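You operate a simulated robot arm through the tools that you are given. There is no shell and no other tool. Be economical: measure what you need, move in short steps, check, and stop when the job is done.

The job below is to be done with a simulated robot arm. You get a single attempt, and the scene is never put back.

JOB
Take the bottle and leave it on the black tape roll.

It is judged by the outcome, as a careful person would: the job done as asked, and still so three seconds after it is handed in. It fails if anything else is knocked over, pushed out of place, dropped, spilled or broken.

ROBOT AND FRAMES
A 6-joint arm with a two-finger parallel gripper, fixed in place. Base frame: the origin is at the foot of the arm, x ahead of it, y to its left, z up; the work surface is at about z = 800. Readings come in mm, degrees, newtons and seconds.
With the tool pointing down near the work surface it reaches from about 240 to 640 mm from the base axis. Its first joint turns from -66.0 to 66.0 degrees. Payload 2.7 kg.
The TCP is the grasp point between the finger pads, 23 mm short of the fingertips. In the tool frame z runs along the fingers and y along their closing line. Largest opening 94 mm; finger width 38, thickness 10; the body of the gripper, 54 by 96 mm, starts 39 mm behind the TCP.
Orientation is that of the tool frame in the base frame, as [roll, pitch, yaw] about the fixed x, y, z axes, in that order (R = Rz(yaw) Ry(pitch) Rx(roll)). With the fingers straight down and closing along the base's y, the tool's x points along the base's -x, its y along +y and its z along -z.

CONTROLS
- The arm moves only by the tool nudge_tool. Its argument "moves" is a list of rows, each a list of 7 numbers: the opening, from 0 (shut) to 1 (fully open), then the shift along the base's x, y, z in mm, then the turn, a rotation vector about the base's x, y, z in degrees. In form: [[claw, tx, ty, tz, wx, wy, wz], ...]. A call has 1 to 10 rows; each row shifts and turns the commanded pose from where the row before left it. Rows are played at 5 a second. More than 50 mm and 8.6 degrees between two rows, or a gripper value outside its range, and nothing of the call is played. A pose out of reach is approached as far as the arm can. The call stops where the force on the tool passes 40 N (or 10 N more than at its start, if that is more) or the arm is blocked; 0.2 s more then pass. The fingers move at their own pace (about 45 mm/s each) and stop on an object; they squeeze with about 44 N. The grip force told is the motor's: it shows also when the fingers shut on nothing. Time passes only in rows, and 0.2 s behind the last, so rows that do not move let the fingers close. The reply holds the time, the measured pose of the TCP, the force on the tool along the base axes, the opening and the grip force, in the units named above and with some noise.
- Cameras (640 x 400 px; columns grow to the right, rows downward): "scene" is fixed at [90.1, -456.5, 1392.8]; the picture's right is [0.52, -0.86, 0.00], its down [-0.58, -0.35, -0.74] and it looks along [0.63, 0.38, -0.67] (base axes); focal length 355 px, centre (320, 200). "wrist" rides on the gripper at [86, 16, -74] in the tool frame; the picture's right is [-0.18, 0.98, 0.00], its down [-0.58, -0.11, -0.81] and it looks along [-0.79, -0.15, 0.59] (tool axes); focal length 243 px, centre (320, 200). There is no depth. A picture from a camera that has moved, and an enlarged one, comes with that camera's place and axes in the base frame and with its lens.
- camera(camera): a new picture of that camera. The clock stands still meanwhile.
- enlarge(camera, box): a new picture of the part [left, top, right, bottom] of that camera's present view, enlarged. The clock stands still meanwhile.
- sign_off(): hands the job in; it is judged then, once.

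Go step by step. Nothing tells you positions but the pictures and the camera data: compare them with the known pose of the tool, close in by small moves and look again before you grip or let go. The budget is 90 turns and 38 pictures, counting those below and the enlarged ones. Unless the task says otherwise, let go and move clear before handing in, and close with one line.

The tools are called after "Emit:" as name(argument=value, ...) on one line, values as JSON. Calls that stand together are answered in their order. nudge_tool: Moves the arm, as the interface text tells. Its arguments: {"type":"object","properties":{"moves":{"type":"array","items":{"type":"array","items":{"type":"number"}}}},"required":["moves"]} The other tools are called the same way: camera (camera) takes a picture; enlarge (camera, box) takes an enlarged picture of a part of a camera's view; sign_off () hands the job in.

At the start:

```text
time: 0.0
tcp_pos: [403.1, -113.9, 1053.6]
ee_rot: [180.0, 0.0, -180.0]
wrist_force: [0.1, -0.4, 0.0]
gripper_width: 93.9
finger_force: 0.0
```

scene: 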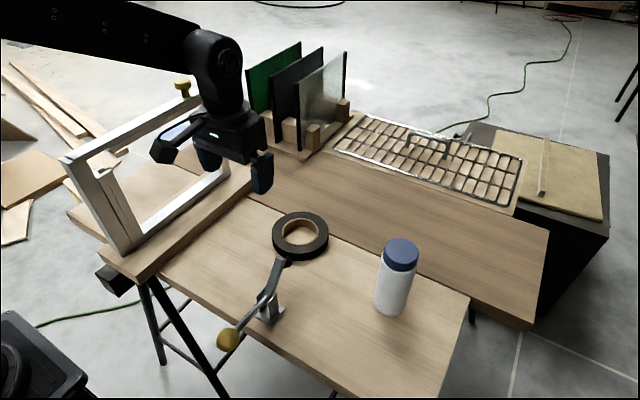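
wrist: 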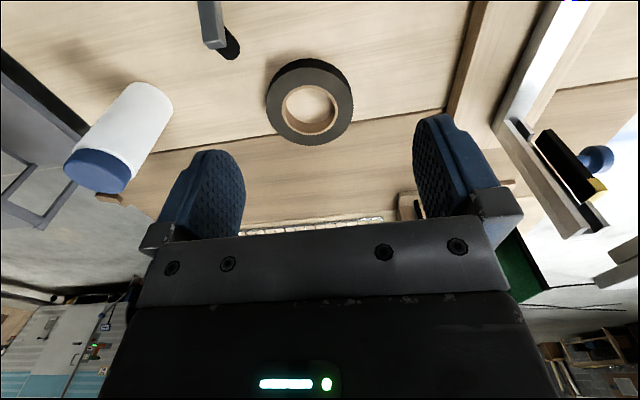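

I see the bottle standing at about (468, -383), and the roll lies near (510, -152). The roll's hole may be wider than the bottle, so I'll measure both more closely.

Emit:
enlarge(camera="scene", box=[220, 190, 460, 340])

Emit:
enlarge(camera="wrist", box=[40, 0, 440, 250])

```text
2.67 times, centred on (340, 265) of scene
camera zoom: at [90.1, -456.5, 1392.8], right [0.52, -0.86, 0.0], down [-0.58, -0.35, -0.74], along [0.63, 0.38, -0.67], focal length 946 px, centre (267, 27)
```

zoom: 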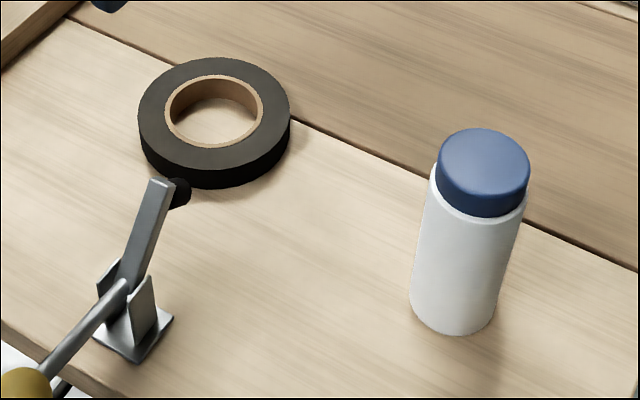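

```text
1.60 times, centred on (240, 125) of wrist
camera zoom: at [317.1, -98.7, 1128.3], right [0.18, 0.98, 0.0], down [0.58, -0.11, 0.81], along [0.79, -0.15, -0.59], focal length 388 px, centre (448, 320)
```

zoom: 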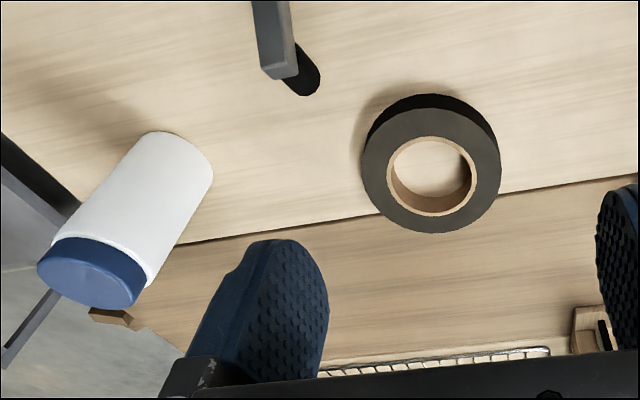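

The bottle is about 62 mm wide, with its axis near (469, -382) and its top at about z = 947. The roll is centred near (510, -150), its top is at about z = 824, and it is 124 mm across. Its hole is about 77 mm, so the bottle would drop through if centred and must stand off-centre on the ring. I'll move above the bottle first.

Emit:
nudge_tool(moves=[[1, 11, -44.7, -4, 0, 0, 0], [1, 11, -44.7, -4, 0, 0, 0], [1, 11, -44.7, -4, 0, 0, 0], [1, 11, -44.7, -4, 0, 0, 0], [1, 11, -44.7, -4, 0, 0, 0], [1, 11, -44.6, -4, 0, 0, 0], [1, 0, 0, 0, 0, 0, 0], [1, 0, 0, 0, 0, 0, 0]])

Emit:
camera(camera="wrist")

Emit:
enlarge(camera="scene", box=[300, 130, 540, 330])

```text
time: 1.8
tcp_pos: [468.0, -382.7, 1027.5]
ee_rot: [180.0, 0.1, -179.9]
wrist_force: [0.1, -0.4, -0.3]
gripper_width: 94.1
finger_force: 0.1
```

```text
33 pictures are left
camera wrist: at [381.7, -367.7, 1102.9], right [0.18, 0.98, 0.0], down [0.58, -0.11, 0.81], along [0.79, -0.15, -0.59], focal length 243 px, centre (320, 200)
```

wrist: 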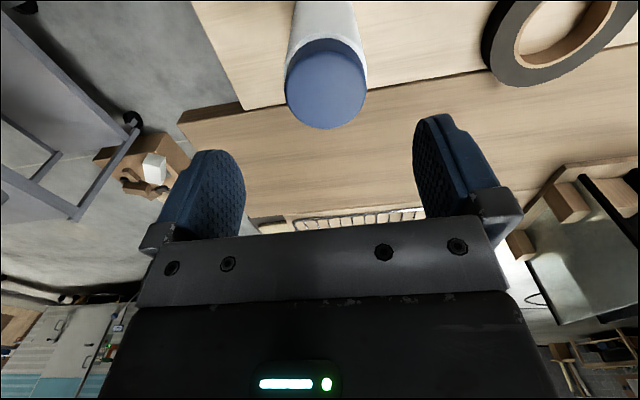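

```text
2.00 times, centred on (420, 230) of scene
camera zoom: at [90.1, -456.5, 1392.8], right [0.52, -0.86, 0.0], down [-0.58, -0.35, -0.74], along [0.63, 0.38, -0.67], focal length 710 px, centre (120, 140)
```

zoom: 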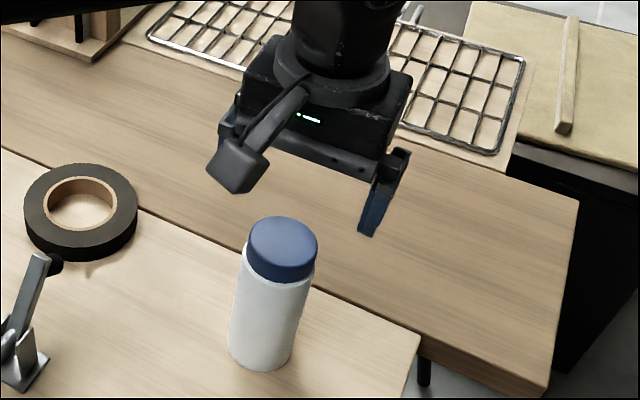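

The pictures agree: the cap is centred near (468, -381) with its top at about z = 945. I'll go down around it slowly with the fingers open.

Emit:
nudge_tool(moves=[[1, 0.5, 1.5, -30, 0, 0, 0], [1, 0, 0, -30, 0, 0, 0], [1, 0, 0, -20, 0, 0, 0], [1, 0, 0, -12, 0, 0, 0], [1, 0, 0, 0, 0, 0, 0], [1, 0, 0, 0, 0, 0, 0]])

Emit:
camera(camera="wrist")

Emit:
enlarge(camera="scene", box=[320, 170, 480, 330])

```text
time: 3.2
tcp_pos: [470.1, -381.3, 937.3]
ee_rot: [179.9, 0.0, 180.0]
wrist_force: [0.8, 0.3, 0.4]
gripper_width: 94.1
finger_force: 0.1
```

```text
31 pictures are left
camera wrist: at [384.4, -365.8, 1011.9], right [0.18, 0.98, 0.0], down [0.58, -0.11, 0.81], along [0.79, -0.15, -0.59], focal length 243 px, centre (320, 200)
```

wrist: 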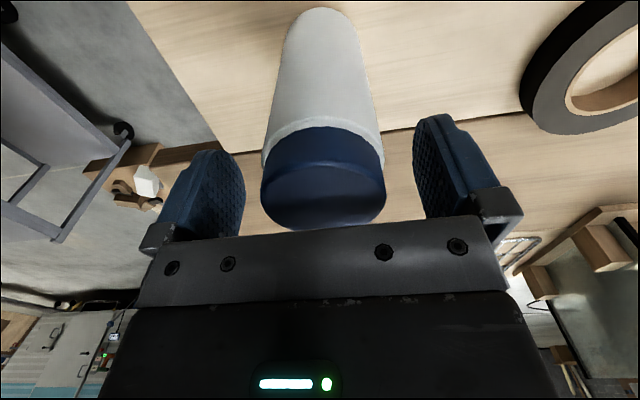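

```text
2.50 times, centred on (400, 250) of scene
camera zoom: at [90.1, -456.5, 1392.8], right [0.52, -0.86, 0.0], down [-0.58, -0.35, -0.74], along [0.63, 0.38, -0.67], focal length 887 px, centre (120, 75)
```

zoom: 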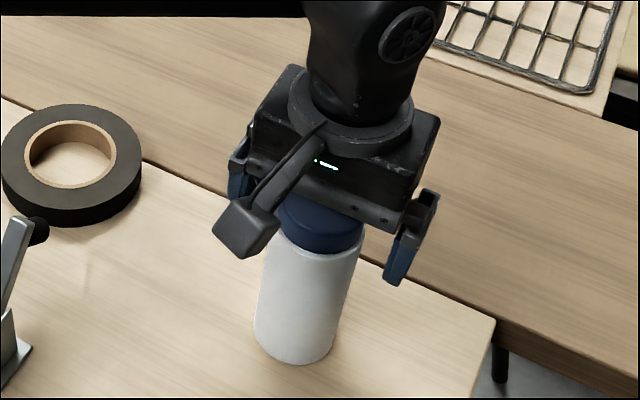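

The fingers straddle the bottle and the cap top is at about z = 948, below the gripper body. I'll go down about 16 mm more and close.

Emit:
nudge_tool(moves=[[1, 0, 0, -6, 0, 0, 0], [1, 0, 0, -6, 0, 0, 0], [1, 0, 0, -4, 0, 0, 0], [1, 0, 0, 0, 0, 0, 0]])

Emit:
camera(camera="wrist")

```text
time: 4.2
tcp_pos: [471.0, -381.2, 920.6]
ee_rot: [-179.9, 0.0, 180.0]
wrist_force: [-0.1, 0.1, 0.1]
gripper_width: 94.0
finger_force: 0.0
```

```text
29 pictures are left
camera wrist: at [384.3, -365.4, 995.7], right [0.18, 0.98, 0.0], down [0.58, -0.11, 0.81], along [0.79, -0.15, -0.59], focal length 243 px, centre (320, 200)
```

wrist: 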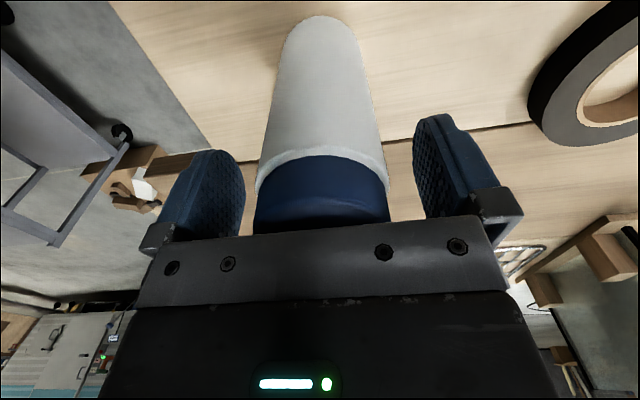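

The bottle sits well between the fingers, so I'll close and let the grip build up.

Emit:
nudge_tool(moves=[[0.3, 0, 0, 0, 0, 0, 0], [0.3, 0, 0, 0, 0, 0, 0], [0.3, 0, 0, 0, 0, 0, 0], [0.3, 0, 0, 0, 0, 0, 0], [0.3, 0, 0, 0, 0, 0, 0]])

Emit:
camera(camera="wrist")

```text
time: 5.4
tcp_pos: [470.6, -380.7, 921.6]
ee_rot: [-180.0, 0.1, 180.0]
wrist_force: [-0.3, 0.9, 0.0]
gripper_width: 59.2
finger_force: 44.2
```

```text
28 pictures are left
camera wrist: at [384.4, -365.4, 995.9], right [0.18, 0.98, 0.0], down [0.58, -0.11, 0.81], along [0.79, -0.15, -0.59], focal length 243 px, centre (320, 200)
```

wrist: 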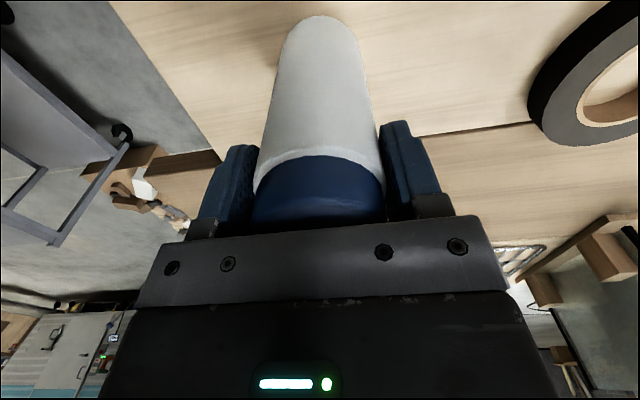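

The grip holds on the bottle body, which measures 59 mm. I'll lift straight up and check for slip.

Emit:
nudge_tool(moves=[[0.3, 0, 0, 6, 0, 0, 0], [0.3, 0, 0, 12, 0, 0, 0], [0.3, 0, 0, 20, 0, 0, 0], [0.3, 0, 0, 22, 0, 0, 0], [0.3, 0, 0, 20, 0, 0, 0], [0.3, 0, 0, 0, 0, 0, 0]])

Emit:
camera(camera="scene")

Emit:
camera(camera="wrist")

```text
time: 6.8
tcp_pos: [470.4, -379.5, 1002.3]
ee_rot: [-179.9, 0.0, -180.0]
wrist_force: [0.3, 0.0, -4.1]
gripper_width: 59.1
finger_force: 43.8
```

```text
27 pictures are left
```

scene: 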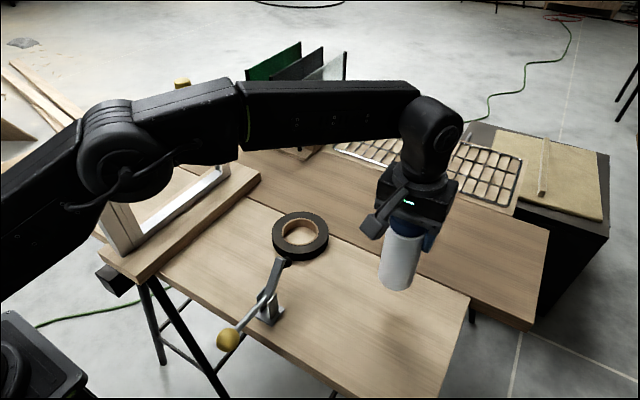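

```text
26 pictures are left
camera wrist: at [383.7, -364.5, 1077.3], right [0.18, 0.98, 0.0], down [0.58, -0.11, 0.81], along [0.79, -0.15, -0.59], focal length 243 px, centre (320, 200)
```

wrist: 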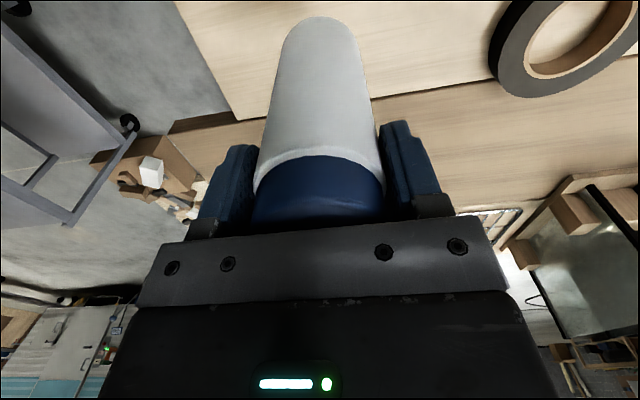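

The bottle is held firmly and hasn't slipped. Next I'll carry it above the far-right part of the ring, aiming for about (542, -178), which stays clear of the clamp.

Emit:
nudge_tool(moves=[[0.3, 14.3, 25, 0, 0, 0, 0], [0.3, 14.3, 36, 0, 0, 0, 0], [0.3, 14.3, 40, 0, 0, 0, 0], [0.3, 14.3, 40, 0, 0, 0, 0], [0.3, 14.3, 36, 0, 0, 0, 0], [0.3, 0, 24.5, 0, 0, 0, 0], [0.3, 0, 0, 0, 0, 0, 0], [0.3, 0, 0, 0, 0, 0, 0]])

Emit:
enlarge(camera="scene", box=[220, 120, 420, 320])

Emit:
camera(camera="wrist")

```text
time: 8.6
tcp_pos: [540.7, -179.1, 1002.9]
ee_rot: [180.0, 0.0, -180.0]
wrist_force: [0.2, -0.9, -4.3]
gripper_width: 59.3
finger_force: 43.5
```

```text
2.00 times, centred on (320, 220) of scene
camera zoom: at [90.2, -456.5, 1392.8], right [0.52, -0.86, 0.0], down [-0.58, -0.35, -0.74], along [0.63, 0.38, -0.67], focal length 710 px, centre (320, 160)
```

zoom: 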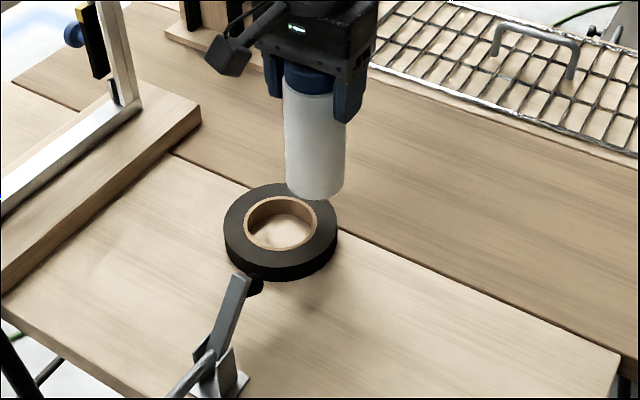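

```text
24 pictures are left
camera wrist: at [454.7, -163.4, 1077.0], right [0.18, 0.98, 0.0], down [0.58, -0.11, 0.81], along [0.79, -0.15, -0.59], focal length 243 px, centre (320, 200)
```

wrist: 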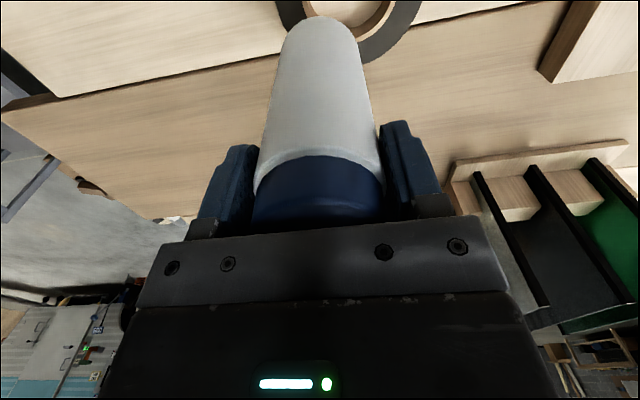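

The bottle is above the intended spot on the ring, offset about 41 mm from the roll's centre. I'll lower most of the way and look again.

Emit:
nudge_tool(moves=[[0.3, 0.5, 0, -15, 0, 0, 0], [0.3, 0, 0, -15, 0, 0, 0], [0.3, 0, 0, -10, 0, 0, 0], [0.3, 0, 0, -5, 0, 0, 0], [0.3, 0, 0, 0, 0, 0, 0]])

Emit:
enlarge(camera="scene", box=[240, 140, 400, 300])

Emit:
camera(camera="wrist")

```text
time: 9.8
tcp_pos: [542.8, -179.7, 956.7]
ee_rot: [-179.9, 0.0, -180.0]
wrist_force: [-0.3, 0.4, -4.2]
gripper_width: 59.2
finger_force: 43.7
```

```text
2.50 times, centred on (320, 220) of scene
camera zoom: at [90.2, -456.5, 1392.8], right [0.52, -0.86, 0.0], down [-0.58, -0.35, -0.74], along [0.63, 0.38, -0.67], focal length 887 px, centre (320, 150)
```

zoom: 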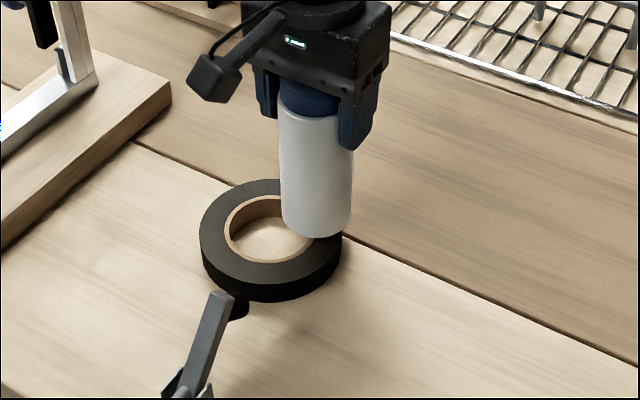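

```text
22 pictures are left
camera wrist: at [455.9, -164.7, 1031.4], right [0.18, 0.98, 0.0], down [0.58, -0.11, 0.81], along [0.79, -0.15, -0.59], focal length 243 px, centre (320, 200)
```

wrist: 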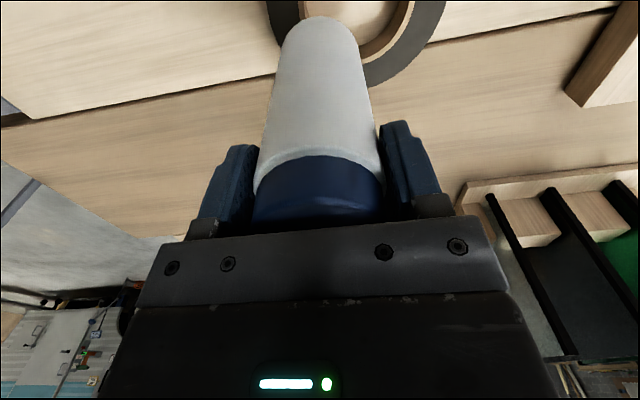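

The picture puts the offset at about 41 mm, so the bottle's centre is over the solid ring with its base about 11 mm above. I'll lower in small steps until the force shows contact.

Emit:
nudge_tool(moves=[[0.3, 0, 0, -3, 0, 0, 0], [0.3, 0, 0, -3, 0, 0, 0], [0.3, 0, 0, -2, 0, 0, 0], [0.3, 0, 0, 0, 0, 0, 0]])

```text
time: 10.8
tcp_pos: [541.7, -177.7, 949.4]
ee_rot: [-179.9, -0.1, 180.0]
wrist_force: [0.1, 0.0, -3.8]
gripper_width: 59.0
finger_force: 44.1
```

There is no contact yet, so I'll continue in 1 mm steps.

Emit:
nudge_tool(moves=[[0.3, 0, 0, -1, 0, 0, 0], [0.3, 0, 0, -1, 0, 0, 0], [0.3, 0, 0, 0, 0, 0, 0]])

```text
time: 11.6
tcp_pos: [542.2, -179.2, 947.4]
ee_rot: [180.0, 0.0, -179.9]
wrist_force: [0.1, 0.0, -3.1]
gripper_width: 59.3
finger_force: 43.8
```

Emit:
nudge_tool(moves=[[0.3, 0, 0, -1, 0, 0, 0], [0.3, 0, 0, 0, 0, 0, 0]])

Emit:
enlarge(camera="scene", box=[260, 170, 360, 270])

```text
time: 12.2
tcp_pos: [541.8, -179.7, 945.1]
ee_rot: [-180.0, 0.0, 180.0]
wrist_force: [0.1, -0.4, -3.9]
gripper_width: 59.4
finger_force: 44.0
```

```text
4.00 times, centred on (310, 220) of scene
camera zoom: at [90.2, -456.5, 1392.8], right [0.52, -0.86, 0.0], down [-0.58, -0.35, -0.74], along [0.63, 0.38, -0.67], focal length 1419 px, centre (360, 120)
```

zoom: 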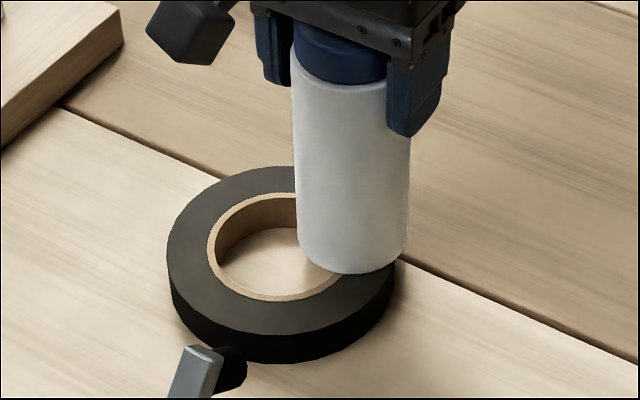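

The bottle is just above the ring and still hanging freely, so I'll keep lowering.

Emit:
nudge_tool(moves=[[0.3, 0, 0, -1, 0, 0, 0], [0.3, 0, 0, 0, 0, 0, 0]])

Emit:
nudge_tool(moves=[[0.3, 0, 0, -1, 0, 0, 0], [0.3, 0, 0, 0, 0, 0, 0]])

Emit:
nudge_tool(moves=[[0.3, 0, 0, -1, 0, 0, 0], [0.3, 0, 0, 0, 0, 0, 0]])

```text
time: 12.8
tcp_pos: [543.0, -178.9, 944.3]
ee_rot: [-180.0, 0.0, 180.0]
wrist_force: [-2.9, -0.6, 1.1]
gripper_width: 59.3
finger_force: 44.1
```

```text
time: 13.4
tcp_pos: [542.0, -177.6, 945.6]
ee_rot: [-179.8, 0.1, -179.9]
wrist_force: [-6.2, 1.4, 13.6]
gripper_width: 59.4
finger_force: 43.5
```

```text
time: 14.0
tcp_pos: [542.0, -178.5, 945.1]
ee_rot: [-179.9, 0.2, -179.9]
wrist_force: [-5.9, 2.0, 26.0]
gripper_width: 59.5
finger_force: 44.1
```

The bottle has made contact with the ring, and I'm pressing slightly. I'll back off that preload and check the picture before releasing.

Emit:
nudge_tool(moves=[[0.3, 0, 0, 1, 0, 0, 0], [0.3, 0, 0, 0.9, 0, 0, 0], [0.3, 0, 0, 0, 0, 0, 0]])

Emit:
enlarge(camera="scene", box=[260, 170, 360, 270])

Emit:
camera(camera="wrist")

```text
time: 14.8
tcp_pos: [541.7, -180.1, 945.9]
ee_rot: [-180.0, 0.3, -180.0]
wrist_force: [1.0, 0.9, 13.2]
gripper_width: 59.4
finger_force: 43.8
```

```text
4.00 times, centred on (310, 220) of scene
camera zoom: at [89.9, -456.4, 1392.9], right [0.52, -0.86, 0.0], down [-0.58, -0.35, -0.74], along [0.63, 0.38, -0.67], focal length 1419 px, centre (360, 120)
```

zoom: 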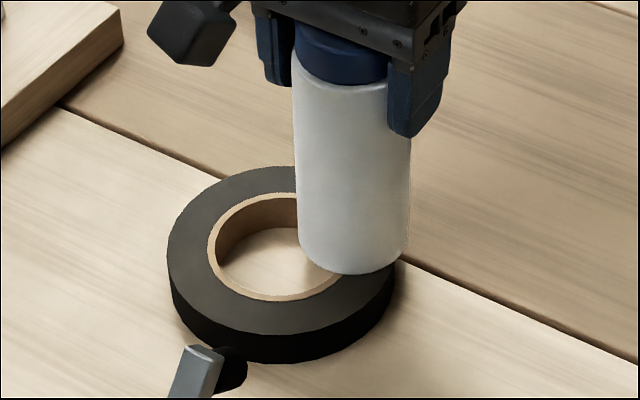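

```text
19 pictures are left
camera wrist: at [456.0, -163.6, 1019.5], right [0.18, 0.98, 0.0], down [0.58, -0.11, 0.81], along [0.79, -0.15, -0.59], focal length 243 px, centre (320, 200)
```

wrist: 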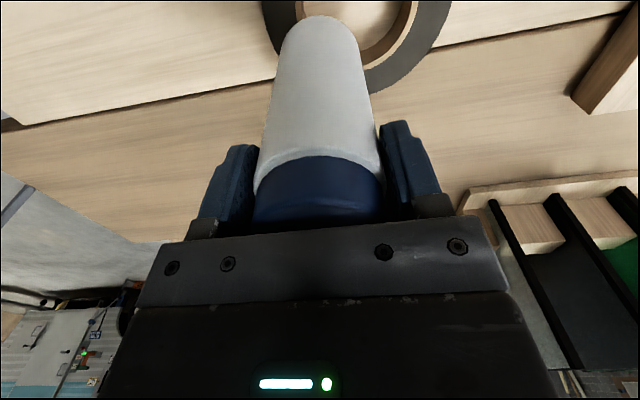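

It is still pressing at 13 N, so I'll ease up about 1 mm more before opening.

Emit:
nudge_tool(moves=[[0.3, 0, 0, 0.6, 0, 0, 0], [0.3, 0, 0, 0.4, 0, 0, 0], [0.3, 0, 0, 0, 0, 0, 0]])

```text
time: 15.6
tcp_pos: [542.8, -179.4, 945.6]
ee_rot: [-180.0, 0.0, -180.0]
wrist_force: [6.1, -1.1, 3.0]
gripper_width: 59.5
finger_force: 44.0
```

The load is nearly neutral now. I'll ease up a touch more, then open gradually.

Emit:
nudge_tool(moves=[[0.3, 0, 0, 0.3, 0, 0, 0], [0.64, 0, 0, 0, 0, 0, 0], [0.68, 0, 0, 0, 0, 0, 0], [0.75, 0, 0, 0, 0, 0, 0], [0.85, 0, 0, 0, 0, 0, 0], [0.95, 0, 0, 0, 0, 0, 0], [0.95, 0, 0, 0, 0, 0, 0]])

Emit:
enlarge(camera="scene", box=[260, 150, 380, 270])

Emit:
camera(camera="wrist")

```text
time: 17.2
tcp_pos: [542.9, -178.1, 946.7]
ee_rot: [180.0, 0.0, 180.0]
wrist_force: [0.0, 1.6, 0.3]
gripper_width: 89.4
finger_force: 0.0
```

```text
3.33 times, centred on (320, 210) of scene
camera zoom: at [90.1, -456.5, 1392.8], right [0.52, -0.86, 0.0], down [-0.58, -0.35, -0.74], along [0.63, 0.38, -0.67], focal length 1183 px, centre (320, 167)
```

zoom: 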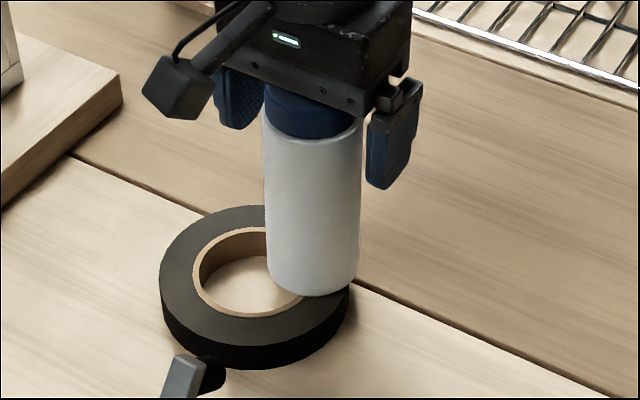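

```text
17 pictures are left
camera wrist: at [456.0, -163.6, 1020.7], right [0.18, 0.98, 0.0], down [0.58, -0.11, 0.81], along [0.79, -0.15, -0.59], focal length 243 px, centre (320, 200)
```

wrist: 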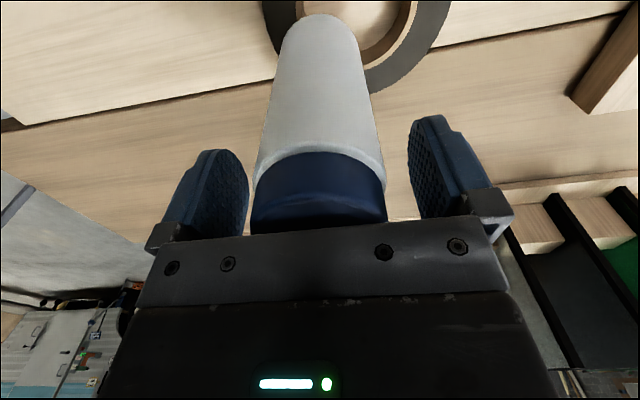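

The bottle stands upright and free on the ring. I'll withdraw straight up.

Emit:
nudge_tool(moves=[[1, 0, 0, 10, 0, 0, 0], [1, 0, 0, 20, 0, 0, 0], [1, 0, 0, 30, 0, 0, 0], [1, 0, 0, 40, 0, 0, 0], [1, 0, 0, 20, 0, 0, 0], [1, 0, 0, 0, 0, 0, 0], [1, 0, 0, 0, 0, 0, 0], [1, 0, 0, 0, 0, 0, 0]])

Emit:
camera(camera="scene")

Emit:
camera(camera="wrist")

```text
time: 19.0
tcp_pos: [544.2, -179.9, 1063.4]
ee_rot: [179.9, 0.0, -180.0]
wrist_force: [0.2, -0.1, -0.5]
gripper_width: 93.9
finger_force: 0.0
```

```text
16 pictures are left
```

scene: 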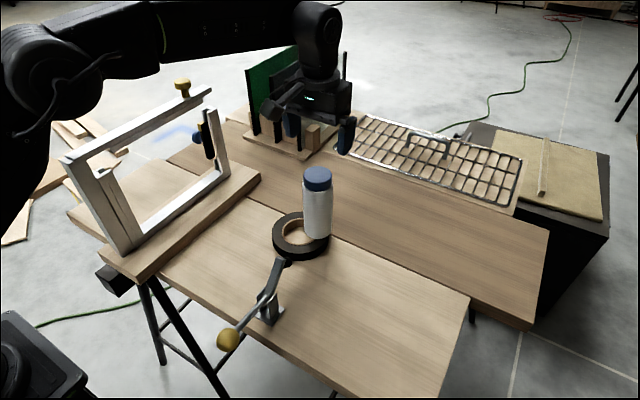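

```text
15 pictures are left
camera wrist: at [457.4, -163.9, 1139.5], right [0.18, 0.98, 0.0], down [0.58, -0.11, 0.81], along [0.79, -0.15, -0.59], focal length 243 px, centre (320, 200)
```

wrist: 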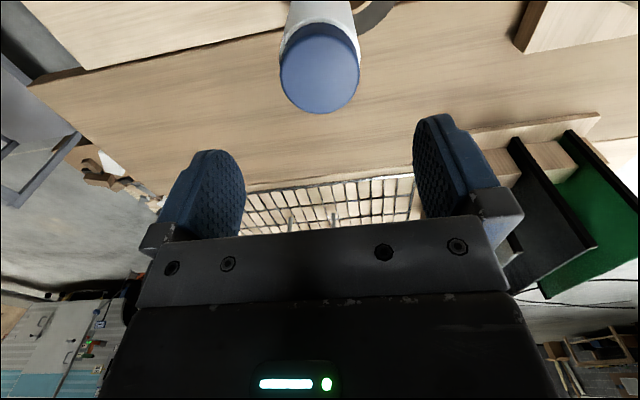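

The bottle stands upright and steady on the tape roll. The gripper is clear and nothing else has moved, so I'm handing in.

Emit:
sign_off()

```text
The job is handed in.
```

The bottle is standing upright on the black tape roll, set off-centre on the ring so it can't drop through the hole, and nothing else was disturbed.
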